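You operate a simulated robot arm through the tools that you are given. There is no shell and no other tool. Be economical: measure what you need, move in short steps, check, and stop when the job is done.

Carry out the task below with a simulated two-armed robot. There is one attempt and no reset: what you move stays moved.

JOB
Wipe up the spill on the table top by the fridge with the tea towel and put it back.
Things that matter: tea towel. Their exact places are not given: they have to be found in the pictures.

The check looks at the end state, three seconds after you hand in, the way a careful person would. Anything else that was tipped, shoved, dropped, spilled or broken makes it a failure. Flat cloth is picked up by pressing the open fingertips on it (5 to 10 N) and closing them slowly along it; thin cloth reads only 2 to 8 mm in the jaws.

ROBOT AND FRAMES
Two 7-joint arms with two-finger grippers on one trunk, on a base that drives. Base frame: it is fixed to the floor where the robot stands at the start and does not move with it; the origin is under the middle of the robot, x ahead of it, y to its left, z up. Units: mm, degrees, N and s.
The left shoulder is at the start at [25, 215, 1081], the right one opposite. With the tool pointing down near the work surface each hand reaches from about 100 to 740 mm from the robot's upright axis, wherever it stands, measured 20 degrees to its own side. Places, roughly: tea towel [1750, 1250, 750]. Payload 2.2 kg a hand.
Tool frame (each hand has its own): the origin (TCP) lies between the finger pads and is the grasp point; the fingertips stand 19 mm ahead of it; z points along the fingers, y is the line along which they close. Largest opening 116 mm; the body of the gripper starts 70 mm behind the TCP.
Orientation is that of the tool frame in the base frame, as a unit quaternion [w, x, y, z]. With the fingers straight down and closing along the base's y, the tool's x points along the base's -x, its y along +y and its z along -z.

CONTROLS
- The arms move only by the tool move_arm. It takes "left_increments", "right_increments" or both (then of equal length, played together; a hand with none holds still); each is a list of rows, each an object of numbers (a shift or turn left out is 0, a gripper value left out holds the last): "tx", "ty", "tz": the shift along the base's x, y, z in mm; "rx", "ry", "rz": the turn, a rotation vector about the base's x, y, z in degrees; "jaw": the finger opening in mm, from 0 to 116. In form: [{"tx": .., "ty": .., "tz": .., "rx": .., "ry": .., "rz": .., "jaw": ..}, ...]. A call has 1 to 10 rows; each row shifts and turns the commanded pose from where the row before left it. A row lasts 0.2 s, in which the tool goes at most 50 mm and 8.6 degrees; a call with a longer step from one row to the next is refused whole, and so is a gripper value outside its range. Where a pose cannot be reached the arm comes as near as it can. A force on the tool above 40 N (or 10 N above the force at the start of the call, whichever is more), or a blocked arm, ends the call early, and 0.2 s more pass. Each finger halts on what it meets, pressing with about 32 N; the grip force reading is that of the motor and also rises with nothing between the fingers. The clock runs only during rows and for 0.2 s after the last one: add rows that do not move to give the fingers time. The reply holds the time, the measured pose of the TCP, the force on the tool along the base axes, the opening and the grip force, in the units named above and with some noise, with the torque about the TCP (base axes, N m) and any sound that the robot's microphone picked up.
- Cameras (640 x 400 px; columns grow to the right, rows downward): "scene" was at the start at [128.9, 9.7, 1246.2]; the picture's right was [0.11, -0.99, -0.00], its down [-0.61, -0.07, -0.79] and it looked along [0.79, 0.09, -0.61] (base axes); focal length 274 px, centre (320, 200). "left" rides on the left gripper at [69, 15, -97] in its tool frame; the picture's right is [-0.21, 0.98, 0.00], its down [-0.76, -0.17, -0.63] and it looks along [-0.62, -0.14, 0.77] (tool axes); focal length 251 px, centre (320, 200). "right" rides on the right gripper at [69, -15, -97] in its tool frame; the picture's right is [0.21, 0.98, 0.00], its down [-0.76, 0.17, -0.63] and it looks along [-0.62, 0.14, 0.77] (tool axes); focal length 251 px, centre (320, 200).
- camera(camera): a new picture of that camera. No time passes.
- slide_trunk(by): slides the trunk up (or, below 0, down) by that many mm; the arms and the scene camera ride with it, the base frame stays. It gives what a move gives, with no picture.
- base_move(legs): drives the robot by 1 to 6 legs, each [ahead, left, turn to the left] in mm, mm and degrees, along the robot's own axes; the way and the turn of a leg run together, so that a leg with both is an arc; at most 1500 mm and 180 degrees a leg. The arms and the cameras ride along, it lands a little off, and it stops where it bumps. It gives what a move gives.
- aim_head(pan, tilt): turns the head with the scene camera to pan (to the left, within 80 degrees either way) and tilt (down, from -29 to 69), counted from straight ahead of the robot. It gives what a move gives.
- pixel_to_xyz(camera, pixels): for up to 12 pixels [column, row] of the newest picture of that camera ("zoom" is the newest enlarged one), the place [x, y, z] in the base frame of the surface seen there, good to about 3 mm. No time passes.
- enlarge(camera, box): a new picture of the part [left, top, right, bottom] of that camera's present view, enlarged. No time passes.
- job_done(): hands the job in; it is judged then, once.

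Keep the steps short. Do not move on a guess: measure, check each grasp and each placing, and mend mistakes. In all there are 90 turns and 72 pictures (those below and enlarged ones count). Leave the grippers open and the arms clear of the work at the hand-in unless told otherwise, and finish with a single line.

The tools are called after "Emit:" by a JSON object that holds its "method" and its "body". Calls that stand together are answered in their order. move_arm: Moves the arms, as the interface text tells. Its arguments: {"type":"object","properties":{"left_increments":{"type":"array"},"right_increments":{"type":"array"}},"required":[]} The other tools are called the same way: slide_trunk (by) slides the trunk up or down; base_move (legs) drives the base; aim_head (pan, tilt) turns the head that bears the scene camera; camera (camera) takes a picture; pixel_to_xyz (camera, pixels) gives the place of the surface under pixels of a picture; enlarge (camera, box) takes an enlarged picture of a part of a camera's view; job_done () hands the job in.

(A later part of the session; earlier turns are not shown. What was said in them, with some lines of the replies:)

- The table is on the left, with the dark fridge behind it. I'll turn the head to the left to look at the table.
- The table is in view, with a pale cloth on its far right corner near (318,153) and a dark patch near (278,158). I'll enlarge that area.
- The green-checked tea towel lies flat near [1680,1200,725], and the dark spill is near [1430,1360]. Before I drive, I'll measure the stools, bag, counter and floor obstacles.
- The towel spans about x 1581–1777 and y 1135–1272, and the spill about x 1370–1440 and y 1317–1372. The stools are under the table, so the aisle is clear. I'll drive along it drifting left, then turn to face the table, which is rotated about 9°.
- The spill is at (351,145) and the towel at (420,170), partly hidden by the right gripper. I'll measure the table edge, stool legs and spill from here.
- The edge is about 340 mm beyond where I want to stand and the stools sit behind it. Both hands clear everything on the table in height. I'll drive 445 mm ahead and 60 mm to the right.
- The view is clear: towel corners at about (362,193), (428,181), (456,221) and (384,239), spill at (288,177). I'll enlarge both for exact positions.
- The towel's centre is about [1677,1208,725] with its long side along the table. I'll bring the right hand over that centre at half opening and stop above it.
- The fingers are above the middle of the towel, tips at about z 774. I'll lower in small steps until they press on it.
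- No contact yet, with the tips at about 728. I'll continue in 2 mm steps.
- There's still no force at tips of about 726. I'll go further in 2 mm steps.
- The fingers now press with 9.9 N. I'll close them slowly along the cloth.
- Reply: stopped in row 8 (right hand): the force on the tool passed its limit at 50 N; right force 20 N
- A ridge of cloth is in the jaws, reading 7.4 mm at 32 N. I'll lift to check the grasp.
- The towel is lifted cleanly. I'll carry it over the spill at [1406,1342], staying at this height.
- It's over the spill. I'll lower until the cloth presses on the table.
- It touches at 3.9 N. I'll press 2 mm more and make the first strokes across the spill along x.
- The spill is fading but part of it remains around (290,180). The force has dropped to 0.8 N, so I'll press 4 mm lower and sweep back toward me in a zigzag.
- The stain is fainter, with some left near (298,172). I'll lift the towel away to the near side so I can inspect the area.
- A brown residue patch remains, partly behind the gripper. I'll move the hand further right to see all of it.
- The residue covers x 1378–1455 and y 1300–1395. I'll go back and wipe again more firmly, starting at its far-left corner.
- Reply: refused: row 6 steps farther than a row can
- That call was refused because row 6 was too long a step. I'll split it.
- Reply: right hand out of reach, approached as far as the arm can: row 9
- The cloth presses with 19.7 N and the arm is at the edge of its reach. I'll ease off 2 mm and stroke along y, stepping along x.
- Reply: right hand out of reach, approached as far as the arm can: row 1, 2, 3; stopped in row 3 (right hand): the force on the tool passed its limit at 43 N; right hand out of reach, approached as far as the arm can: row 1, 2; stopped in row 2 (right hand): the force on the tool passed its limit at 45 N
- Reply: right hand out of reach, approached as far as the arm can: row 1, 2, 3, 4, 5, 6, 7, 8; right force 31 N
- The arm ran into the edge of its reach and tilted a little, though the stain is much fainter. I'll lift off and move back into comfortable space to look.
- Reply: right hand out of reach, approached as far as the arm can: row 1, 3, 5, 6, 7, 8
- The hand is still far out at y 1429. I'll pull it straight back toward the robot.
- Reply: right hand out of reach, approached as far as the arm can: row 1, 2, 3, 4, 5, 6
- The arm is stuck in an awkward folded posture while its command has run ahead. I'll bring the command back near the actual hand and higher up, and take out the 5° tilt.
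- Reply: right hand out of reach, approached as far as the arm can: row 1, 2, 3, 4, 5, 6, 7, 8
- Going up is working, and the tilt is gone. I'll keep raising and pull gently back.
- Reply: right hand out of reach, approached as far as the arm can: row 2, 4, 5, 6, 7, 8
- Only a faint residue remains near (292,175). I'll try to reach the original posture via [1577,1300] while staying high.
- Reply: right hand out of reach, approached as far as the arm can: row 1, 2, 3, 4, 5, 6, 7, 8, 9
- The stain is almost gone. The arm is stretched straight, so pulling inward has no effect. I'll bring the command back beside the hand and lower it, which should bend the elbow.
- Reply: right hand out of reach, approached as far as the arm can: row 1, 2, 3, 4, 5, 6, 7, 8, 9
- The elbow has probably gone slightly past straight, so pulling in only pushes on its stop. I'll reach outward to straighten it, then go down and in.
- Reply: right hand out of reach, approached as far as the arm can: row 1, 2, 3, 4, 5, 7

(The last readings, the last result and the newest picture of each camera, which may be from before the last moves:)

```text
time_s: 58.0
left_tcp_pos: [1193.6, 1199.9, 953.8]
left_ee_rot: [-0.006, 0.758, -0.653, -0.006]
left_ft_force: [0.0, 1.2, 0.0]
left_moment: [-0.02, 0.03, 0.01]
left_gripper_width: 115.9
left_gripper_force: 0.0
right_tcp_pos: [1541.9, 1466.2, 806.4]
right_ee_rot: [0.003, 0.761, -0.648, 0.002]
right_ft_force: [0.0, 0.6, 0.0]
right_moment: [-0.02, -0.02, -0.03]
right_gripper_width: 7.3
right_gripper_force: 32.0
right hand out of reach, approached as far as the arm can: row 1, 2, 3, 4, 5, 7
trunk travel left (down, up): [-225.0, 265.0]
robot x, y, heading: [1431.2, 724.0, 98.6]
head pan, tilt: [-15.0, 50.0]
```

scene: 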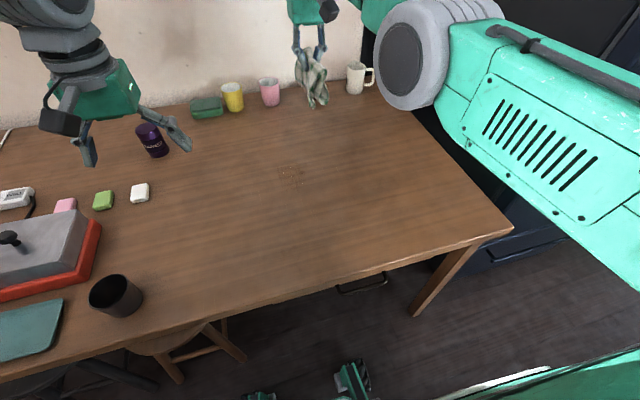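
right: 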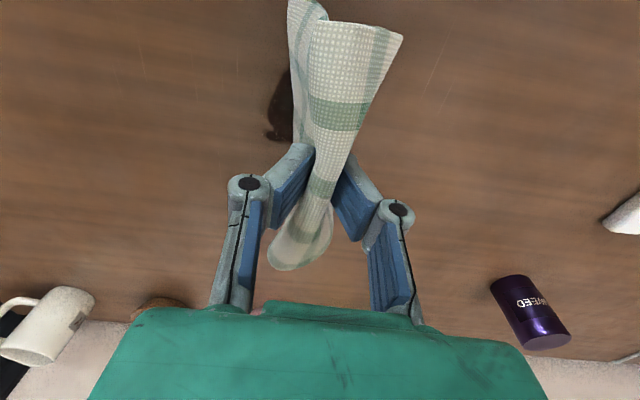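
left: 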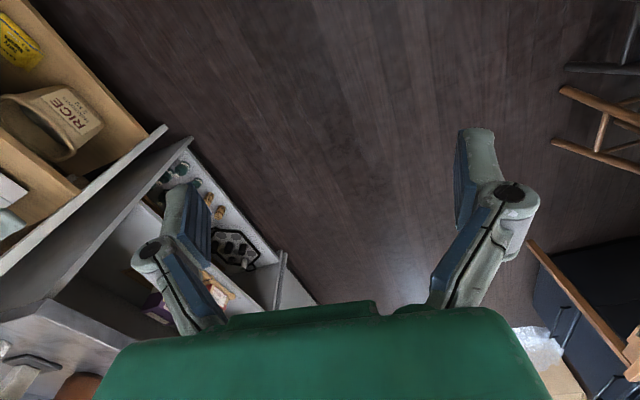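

It's fully stretched now. I'll come in slowly and slightly down.

Emit:
{"method": "move_arm", "body": {"right_increments": [{"ty": -30}, {"ty": -20}, {"ty": -15, "tz": -8}, {"ty": -15, "tz": -8}, {"ty": -15}, {"ty": -15}, {"ty": -15}, {}]}}

Emit:
{"method": "camera", "body": {"camera": "scene"}}

```text
time_s: 59.8
left_tcp_pos: [1193.9, 1199.8, 951.8]
left_ee_rot: [-0.006, 0.757, -0.653, -0.006]
left_ft_force: [-0.4, -0.2, 0.4]
left_moment: [0.0, -0.03, -0.04]
left_gripper_width: 116.0
left_gripper_force: 0.1
right_tcp_pos: [1544.7, 1338.1, 788.0]
right_ee_rot: [0.002, 0.761, -0.649, 0.001]
right_ft_force: [0.6, 0.3, 0.0]
right_moment: [-0.01, 0.0, 0.02]
right_gripper_width: 7.6
right_gripper_force: 31.7
trunk travel left (down, up): [-225.0, 265.0]
robot x, y, heading: [1428.8, 721.9, 98.6]
head pan, tilt: [-15.0, 50.0]
```

```text
45 pictures are left
```

scene: 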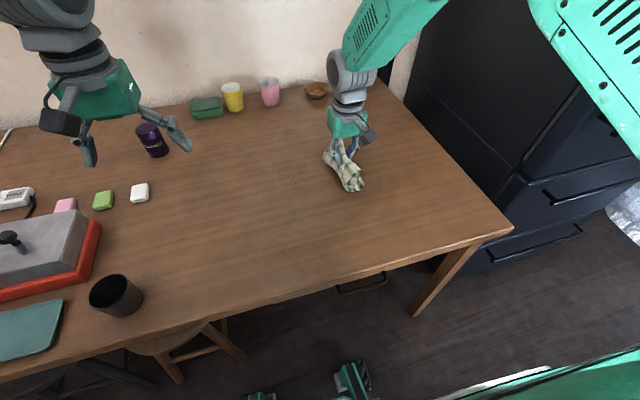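

The arm is bent and free again. Before shifting the base left for easier reach, I'll measure where the base's front parts, seen at (350,380) and (258,395), are.

Emit:
{"method": "pixel_to_xyz", "body": {"camera": "scene", "pixels": [[350, 366], [365, 375], [258, 395], [345, 395], [180, 375], [240, 352], [380, 300]]}}

Emit:
{"method": "move_arm", "body": {"right_increments": [{"tz": 25}, {"tz": 25}, {"tz": 10}, {}]}}

```text
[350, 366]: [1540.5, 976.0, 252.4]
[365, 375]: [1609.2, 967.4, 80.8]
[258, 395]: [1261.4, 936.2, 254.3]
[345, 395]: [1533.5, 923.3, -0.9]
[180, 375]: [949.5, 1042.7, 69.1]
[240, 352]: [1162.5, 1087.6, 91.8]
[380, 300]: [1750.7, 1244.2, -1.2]
```

```text
time_s: 60.8
left_tcp_pos: [1193.1, 1199.1, 953.0]
left_ee_rot: [-0.005, 0.757, -0.653, -0.006]
left_ft_force: [0.3, 0.5, 0.2]
left_moment: [0.01, 0.02, 0.04]
left_gripper_width: 115.7
left_gripper_force: 0.0
right_tcp_pos: [1542.0, 1337.6, 848.5]
right_ee_rot: [0.001, 0.761, -0.649, 0.001]
right_ft_force: [0.2, -0.5, -0.4]
right_moment: [0.02, -0.01, 0.01]
right_gripper_width: 7.4
right_gripper_force: 32.0
trunk travel left (down, up): [-225.0, 265.0]
robot x, y, heading: [1429.9, 721.3, 98.5]
head pan, tilt: [-15.0, 50.0]
```

The base front is at y≈976 and only 250 mm high, so there's room. I'll move 60 mm ahead and 45 mm left, clear of the stool leg at [1165,1070].

Emit:
{"method": "base_move", "body": {"legs": [[60, 45, 0]]}}

Emit:
{"method": "camera", "body": {"camera": "scene"}}

```text
time_s: 61.9
left_tcp_pos: [1163.3, 1258.0, 955.9]
left_ee_rot: [0.003, 0.756, -0.654, -0.013]
left_ft_force: [1.5, -0.2, -0.1]
left_moment: [-0.03, 0.09, 0.02]
left_gripper_width: 116.2
left_gripper_force: 0.1
right_tcp_pos: [1512.1, 1397.5, 844.2]
right_ee_rot: [0.009, 0.76, -0.65, -0.005]
right_ft_force: [1.8, 1.2, -1.1]
right_moment: [-0.06, 0.1, -0.01]
right_gripper_width: 7.4
right_gripper_force: 32.3
trunk travel left (down, up): [-225.0, 265.0]
robot x, y, heading: [1379.9, 775.2, 98.5]
head pan, tilt: [-15.0, 50.0]
```

```text
44 pictures are left
```

scene: 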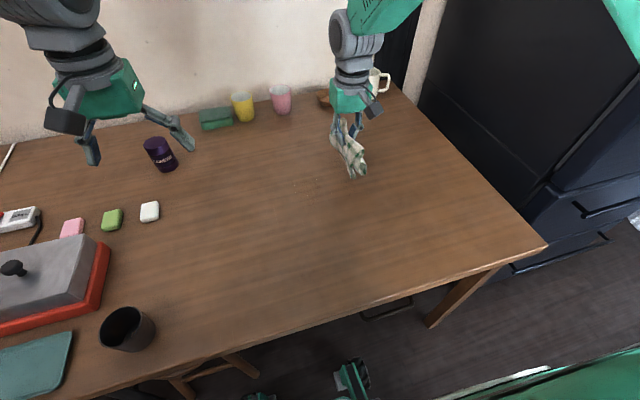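

Now to finish the faint residue. I'll go over its far-right side and lower until the cloth presses.

Emit:
{"method": "move_arm", "body": {"right_increments": [{"tx": -25, "ty": 0}, {"tx": -27, "ty": 0}, {"tz": -25}, {"tz": -25}, {"tz": -25}, {"tz": -12}, {"tz": -6}, {"tz": -3}, {}]}}

```text
time_s: 63.9
left_tcp_pos: [1141.5, 1251.0, 953.3]
left_ee_rot: [-0.007, 0.757, -0.653, -0.007]
left_ft_force: [-1.1, 0.6, -0.1]
left_moment: [0.01, -0.03, 0.03]
left_gripper_width: 116.1
left_gripper_force: 0.1
right_tcp_pos: [1439.3, 1391.0, 754.0]
right_ee_rot: [0.0, 0.76, -0.65, 0.002]
right_ft_force: [0.2, 0.2, 0.1]
right_moment: [0.0, -0.06, 0.02]
right_gripper_width: 7.1
right_gripper_force: 31.9
trunk travel left (down, up): [-225.0, 265.0]
robot x, y, heading: [1379.6, 776.0, 98.4]
head pan, tilt: [-15.0, 50.0]
```

It's at [1439,1391,754] with no force yet. I'll lower 7 mm and check the force.

Emit:
{"method": "move_arm", "body": {"right_increments": [{"tx": 20, "tz": -4}, {"tz": -3}, {}]}}

```text
time_s: 64.7
left_tcp_pos: [1144.3, 1252.4, 953.9]
left_ee_rot: [-0.007, 0.757, -0.653, -0.008]
left_ft_force: [-0.3, 0.1, -0.3]
left_moment: [0.0, -0.05, -0.01]
left_gripper_width: 116.0
left_gripper_force: 0.0
right_tcp_pos: [1464.3, 1390.9, 746.9]
right_ee_rot: [-0.001, 0.76, -0.65, 0.0]
right_ft_force: [3.0, 0.9, 9.9]
right_moment: [0.03, -0.09, 0.0]
right_gripper_width: 7.6
right_gripper_force: 31.9
trunk travel left (down, up): [-225.0, 265.0]
robot x, y, heading: [1379.8, 780.4, 98.5]
head pan, tilt: [-15.0, 50.0]
```

The force is 9.9 N. I'll wipe in a zigzag over x 1360–1465, coming toward me.

Emit:
{"method": "move_arm", "body": {"right_increments": [{"tx": -35}, {"tx": -35}, {"tx": -30, "ty": -8}, {"tx": 35, "ty": -5}, {"tx": 35}, {"tx": 30, "ty": -8}, {"tx": -35, "ty": -5}, {"tx": -35}, {"tx": -30, "ty": -8}, {"tx": 35, "ty": -5}]}}

Emit:
{"method": "move_arm", "body": {"right_increments": [{"tx": 35}, {"tx": 30, "ty": -8}, {"tx": -35, "ty": -5}, {"tx": -35}, {"tx": -30, "ty": -8}, {"tx": 35, "ty": -5}, {"tx": 35}, {"tx": 30, "ty": -8}, {"tx": -35, "ty": -5}, {"tx": -35}]}}

Emit:
{"method": "move_arm", "body": {"right_increments": [{"tx": -30, "ty": -8}, {"tx": 35, "ty": -5}, {"tx": 35}, {"tx": 30}, {"ty": 30}, {"ty": 30, "tx": -15}, {"ty": 30}, {"tx": -20, "ty": -30}, {"ty": -30}, {"ty": -30}]}}

Emit:
{"method": "move_arm", "body": {"right_increments": [{"tx": -20, "ty": 30}, {"ty": 30}, {"ty": 30}, {"tx": -20, "ty": -30}, {"ty": -30}, {"ty": -30}, {"tx": -20, "ty": 30}, {"ty": 30}, {"ty": 30}, {}]}}

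```text
time_s: 66.8
left_tcp_pos: [1156.5, 1252.9, 957.0]
left_ee_rot: [-0.003, 0.757, -0.654, -0.011]
left_ft_force: [0.1, 0.6, 0.6]
left_moment: [-0.01, 0.07, -0.01]
left_gripper_width: 116.2
left_gripper_force: 0.0
right_tcp_pos: [1409.3, 1352.5, 746.9]
right_ee_rot: [0.005, 0.759, -0.651, -0.002]
right_ft_force: [-1.6, -0.7, 6.4]
right_moment: [0.0, 0.12, 0.02]
right_gripper_width: 7.5
right_gripper_force: 32.1
trunk travel left (down, up): [-225.0, 265.0]
robot x, y, heading: [1379.5, 780.0, 98.8]
head pan, tilt: [-15.0, 50.0]
```

```text
time_s: 69.0
left_tcp_pos: [1143.5, 1252.7, 953.5]
left_ee_rot: [-0.006, 0.757, -0.653, -0.007]
left_ft_force: [-1.1, 0.1, 0.4]
left_moment: [0.01, -0.06, -0.01]
left_gripper_width: 115.9
left_gripper_force: 0.0
right_tcp_pos: [1391.0, 1311.9, 747.1]
right_ee_rot: [0.001, 0.759, -0.651, 0.0]
right_ft_force: [0.4, -0.5, 2.2]
right_moment: [0.01, -0.08, 0.0]
right_gripper_width: 7.5
right_gripper_force: 31.8
trunk travel left (down, up): [-225.0, 265.0]
robot x, y, heading: [1383.1, 775.7, 98.5]
head pan, tilt: [-15.0, 50.0]
```

```text
time_s: 71.2
left_tcp_pos: [1149.3, 1252.0, 955.6]
left_ee_rot: [-0.006, 0.756, -0.654, -0.01]
left_ft_force: [0.0, 0.7, 0.4]
left_moment: [-0.02, -0.01, -0.01]
left_gripper_width: 115.8
left_gripper_force: 0.0
right_tcp_pos: [1431.3, 1300.2, 746.4]
right_ee_rot: [0.001, 0.76, -0.65, -0.001]
right_ft_force: [0.2, 4.5, 17.4]
right_moment: [0.12, -0.01, 0.03]
right_gripper_width: 7.6
right_gripper_force: 31.6
trunk travel left (down, up): [-225.0, 265.0]
robot x, y, heading: [1381.9, 775.9, 98.5]
head pan, tilt: [-15.0, 50.0]
```

```text
time_s: 73.5
left_tcp_pos: [1149.9, 1251.2, 956.3]
left_ee_rot: [-0.004, 0.756, -0.654, -0.009]
left_ft_force: [0.8, -0.1, 0.0]
left_moment: [-0.02, 0.01, -0.01]
left_gripper_width: 116.1
left_gripper_force: 0.1
right_tcp_pos: [1371.2, 1389.9, 746.3]
right_ee_rot: [0.002, 0.76, -0.65, -0.001]
right_ft_force: [-0.4, -2.5, 9.8]
right_moment: [-0.06, -0.01, 0.03]
right_gripper_width: 7.6
right_gripper_force: 31.9
trunk travel left (down, up): [-225.0, 265.0]
robot x, y, heading: [1379.1, 777.9, 98.5]
head pan, tilt: [-15.0, 50.0]
```

The strokes are done with good force. I'll lift, carry the towel back toward its place, and look at the table.

Emit:
{"method": "move_arm", "body": {"right_increments": [{"tz": 25}, {"tz": 30}, {"tz": 30}, {"tx": 38, "ty": -22}, {"tx": 38, "ty": -22}, {"tx": 38, "ty": -22}, {"tx": 38, "ty": -22}, {"tx": 38, "ty": -22}, {"tx": 38, "ty": -22}, {"tx": 38, "ty": -22}]}}

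Emit:
{"method": "camera", "body": {"camera": "scene"}}

Emit:
{"method": "enlarge", "body": {"camera": "scene", "box": [250, 140, 378, 220]}}

```text
time_s: 75.7
left_tcp_pos: [1152.7, 1252.6, 956.6]
left_ee_rot: [-0.004, 0.757, -0.654, -0.011]
left_ft_force: [-0.5, -0.4, -0.1]
left_moment: [0.01, 0.03, -0.02]
left_gripper_width: 116.0
left_gripper_force: 0.0
right_tcp_pos: [1640.9, 1235.4, 829.6]
right_ee_rot: [0.003, 0.759, -0.651, -0.002]
right_ft_force: [-0.7, -0.3, 0.1]
right_moment: [0.02, 0.0, 0.01]
right_gripper_width: 7.4
right_gripper_force: 32.1
trunk travel left (down, up): [-225.0, 265.0]
robot x, y, heading: [1379.4, 781.3, 98.6]
head pan, tilt: [-15.0, 50.0]
```

```text
43 pictures are left
```

scene: 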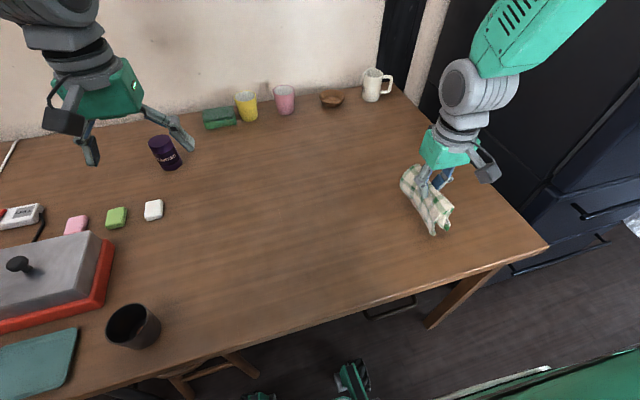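

```text
5.00 times, centred on (314, 180) of scene
```

zoom: 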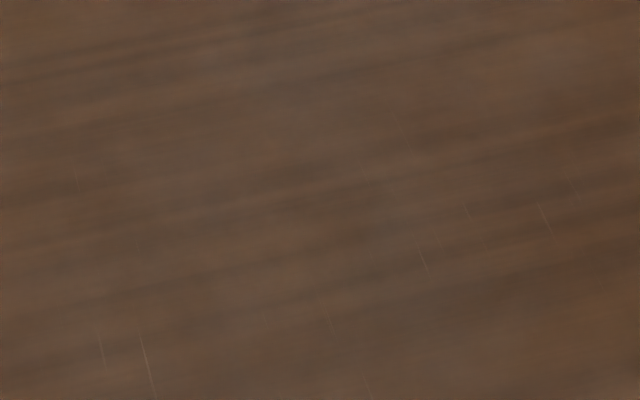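

The table is clean: only wood grain is left. Now I'll take the towel back over its place at [1677,1208] and lower it.

Emit:
{"method": "move_arm", "body": {"right_increments": [{"tx": 20, "ty": -14}, {"tx": 18, "ty": -13}, {}, {"tz": -25}, {"tz": -25}, {"tz": -15}, {"tz": -10}, {"tz": -5}, {}]}}

Emit:
{"method": "camera", "body": {"camera": "right"}}

Emit:
{"method": "camera", "body": {"camera": "scene"}}

```text
time_s: 77.7
left_tcp_pos: [1151.0, 1252.9, 955.7]
left_ee_rot: [-0.005, 0.756, -0.654, -0.01]
left_ft_force: [0.7, -0.1, -0.4]
left_moment: [0.0, -0.01, -0.01]
left_gripper_width: 115.8
left_gripper_force: 0.0
right_tcp_pos: [1678.1, 1209.9, 752.1]
right_ee_rot: [0.002, 0.76, -0.65, -0.001]
right_ft_force: [-1.3, 1.5, 5.3]
right_moment: [0.01, -0.01, -0.02]
right_gripper_width: 7.3
right_gripper_force: 31.7
trunk travel left (down, up): [-225.0, 265.0]
robot x, y, heading: [1376.4, 780.1, 98.5]
head pan, tilt: [-15.0, 50.0]
```

```text
41 pictures are left
```

right: 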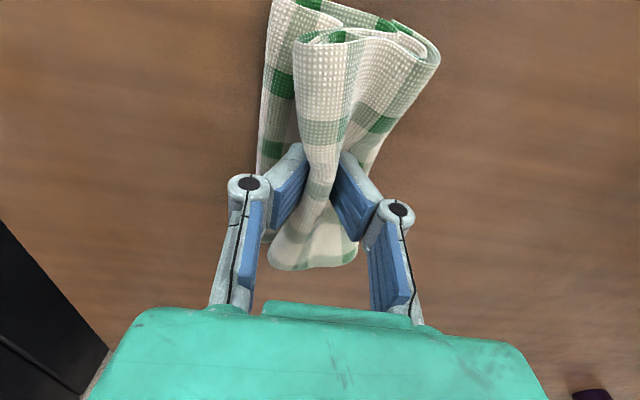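

```text
40 pictures are left
```

scene: 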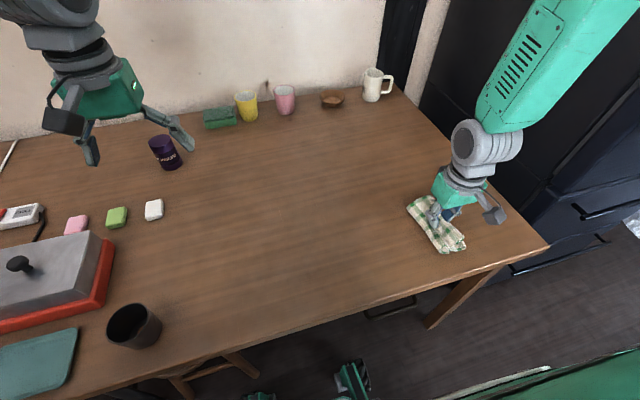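

The towel rests in place with 5 N. I'll open slowly while keeping light contact so that the fingers spread the bunch out again.

Emit:
{"method": "move_arm", "body": {"right_increments": [{"jaw": 14, "tz": -3}, {"jaw": 20, "tz": -2}, {"jaw": 27, "tz": -1}, {"jaw": 34}, {"jaw": 41}, {"jaw": 48}, {"jaw": 55}, {"jaw": 62}, {"jaw": 70}, {}]}}

Emit:
{"method": "camera", "body": {"camera": "right"}}

```text
time_s: 79.8
left_tcp_pos: [1150.9, 1251.9, 954.2]
left_ee_rot: [-0.005, 0.756, -0.654, -0.01]
left_ft_force: [0.1, -0.3, -0.2]
left_moment: [-0.04, -0.01, 0.01]
left_gripper_width: 116.0
left_gripper_force: 0.0
right_tcp_pos: [1675.6, 1210.1, 743.8]
right_ee_rot: [0.002, 0.76, -0.65, -0.001]
right_ft_force: [0.1, -0.3, -0.2]
right_moment: [0.03, -0.01, -0.01]
right_gripper_width: 70.0
right_gripper_force: 0.3
trunk travel left (down, up): [-225.0, 265.0]
robot x, y, heading: [1379.3, 779.3, 98.5]
head pan, tilt: [-15.0, 50.0]
```

```text
39 pictures are left
```

right: 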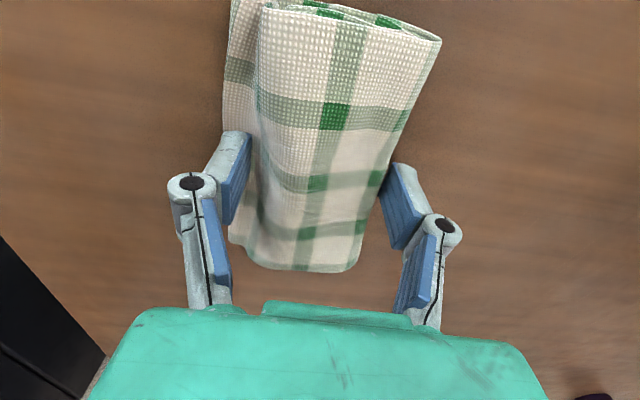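

The towel is released and stays in place, folded more narrowly. I'll lift straight up and look at it.

Emit:
{"method": "move_arm", "body": {"right_increments": [{"tz": 15, "jaw": 90}, {"tz": 25}, {"tz": 25}, {"tz": 25}, {"tz": 15, "ty": 30}, {"ty": 40}, {"ty": 40}, {"ty": 20}, {}]}}

Emit:
{"method": "enlarge", "body": {"camera": "scene", "box": [376, 160, 536, 260]}}

Emit:
{"method": "pixel_to_xyz", "body": {"camera": "zoom", "pixels": [[120, 200], [200, 150], [260, 360], [340, 330], [230, 250], [180, 300], [300, 240]]}}

```text
time_s: 81.8
left_tcp_pos: [1151.5, 1252.6, 955.7]
left_ee_rot: [-0.005, 0.756, -0.655, -0.01]
left_ft_force: [0.7, 0.8, 0.5]
left_moment: [-0.01, -0.01, 0.01]
left_gripper_width: 116.0
left_gripper_force: 0.1
right_tcp_pos: [1678.0, 1340.6, 849.0]
right_ee_rot: [0.002, 0.759, -0.651, -0.001]
right_ft_force: [0.0, 0.3, -0.7]
right_moment: [-0.02, -0.02, 0.05]
right_gripper_width: 90.1
right_gripper_force: 0.0
trunk travel left (down, up): [-225.0, 265.0]
robot x, y, heading: [1384.0, 777.8, 98.5]
head pan, tilt: [-15.0, 50.0]
```

```text
4.00 times, centred on (456, 210) of scene
```

zoom: 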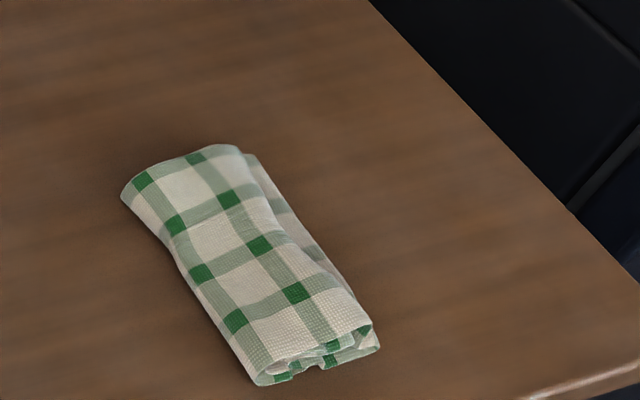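

```text
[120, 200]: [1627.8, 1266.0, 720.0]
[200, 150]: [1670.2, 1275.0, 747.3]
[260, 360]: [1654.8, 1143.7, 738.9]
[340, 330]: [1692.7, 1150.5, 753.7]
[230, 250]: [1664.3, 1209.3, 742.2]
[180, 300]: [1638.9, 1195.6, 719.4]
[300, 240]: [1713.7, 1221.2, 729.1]
```

The towel is neatly folded inside its original footprint, centred at about [1668,1210], and the spill is gone. I'll raise the right hand, open it, and back the robot away so both arms clear the table.

Emit:
{"method": "move_arm", "body": {"right_increments": [{"tz": 25, "jaw": 116}, {"tz": 25}, {}]}}

Emit:
{"method": "base_move", "body": {"legs": [[-460, 0, 0]]}}

Emit:
{"method": "aim_head", "body": {"pan": 0, "tilt": 38}}

Emit:
{"method": "camera", "body": {"camera": "scene"}}

```text
time_s: 82.7
left_tcp_pos: [1150.9, 1254.0, 955.5]
left_ee_rot: [-0.004, 0.756, -0.654, -0.01]
left_ft_force: [-0.9, 0.5, 1.0]
left_moment: [0.02, -0.01, 0.0]
left_gripper_width: 116.1
left_gripper_force: 0.0
right_tcp_pos: [1675.0, 1340.4, 899.7]
right_ee_rot: [0.003, 0.76, -0.65, -0.001]
right_ft_force: [-0.3, 0.7, 0.5]
right_moment: [0.01, -0.02, 0.04]
right_gripper_width: 116.3
right_gripper_force: 0.0
trunk travel left (down, up): [-225.0, 265.0]
robot x, y, heading: [1379.1, 777.2, 98.5]
head pan, tilt: [-15.0, 50.0]
```

```text
time_s: 85.4
left_tcp_pos: [1218.3, 802.9, 955.6]
left_ee_rot: [-0.005, 0.757, -0.653, -0.01]
left_ft_force: [-0.2, 0.0, -0.6]
left_moment: [-0.01, -0.01, 0.01]
left_gripper_width: 116.3
left_gripper_force: 0.0
right_tcp_pos: [1742.6, 890.5, 899.5]
right_ee_rot: [0.002, 0.76, -0.65, -0.001]
right_ft_force: [-0.2, -0.2, -0.2]
right_moment: [0.03, 0.0, 0.0]
right_gripper_width: 116.1
right_gripper_force: 0.1
trunk travel left (down, up): [-225.0, 265.0]
robot x, y, heading: [1450.6, 329.5, 98.8]
head pan, tilt: [-15.0, 50.0]
```

```text
time_s: 86.2
left_tcp_pos: [1217.4, 800.2, 956.7]
left_ee_rot: [-0.005, 0.757, -0.654, -0.012]
left_ft_force: [-0.7, -0.3, -0.4]
left_moment: [0.01, 0.0, 0.02]
left_gripper_width: 115.9
left_gripper_force: 0.1
right_tcp_pos: [1743.1, 889.0, 903.0]
right_ee_rot: [0.001, 0.76, -0.65, -0.002]
right_ft_force: [-0.4, 0.5, -0.1]
right_moment: [0.01, 0.02, -0.01]
right_gripper_width: 116.1
right_gripper_force: 0.1
trunk travel left (down, up): [-225.0, 265.0]
robot x, y, heading: [1445.3, 326.8, 98.9]
head pan, tilt: [0.0, 38.0]
```

```text
37 pictures are left
```

scene: 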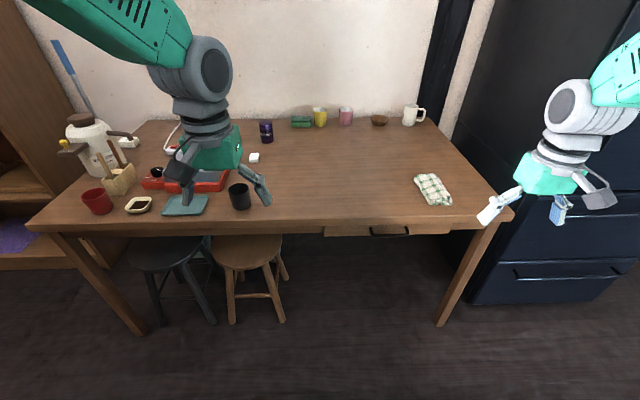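

The spill is gone, the towel is back in its place, and everything else on the table looks unmoved. The grippers are open and clear of the table, so I'm handing in.

Emit:
{"method": "job_done", "body": {}}

```text
The job is handed in.
```

The spill is wiped up and the tea towel is back in its original spot, though folded narrower than it was; nothing else on the table looks moved.
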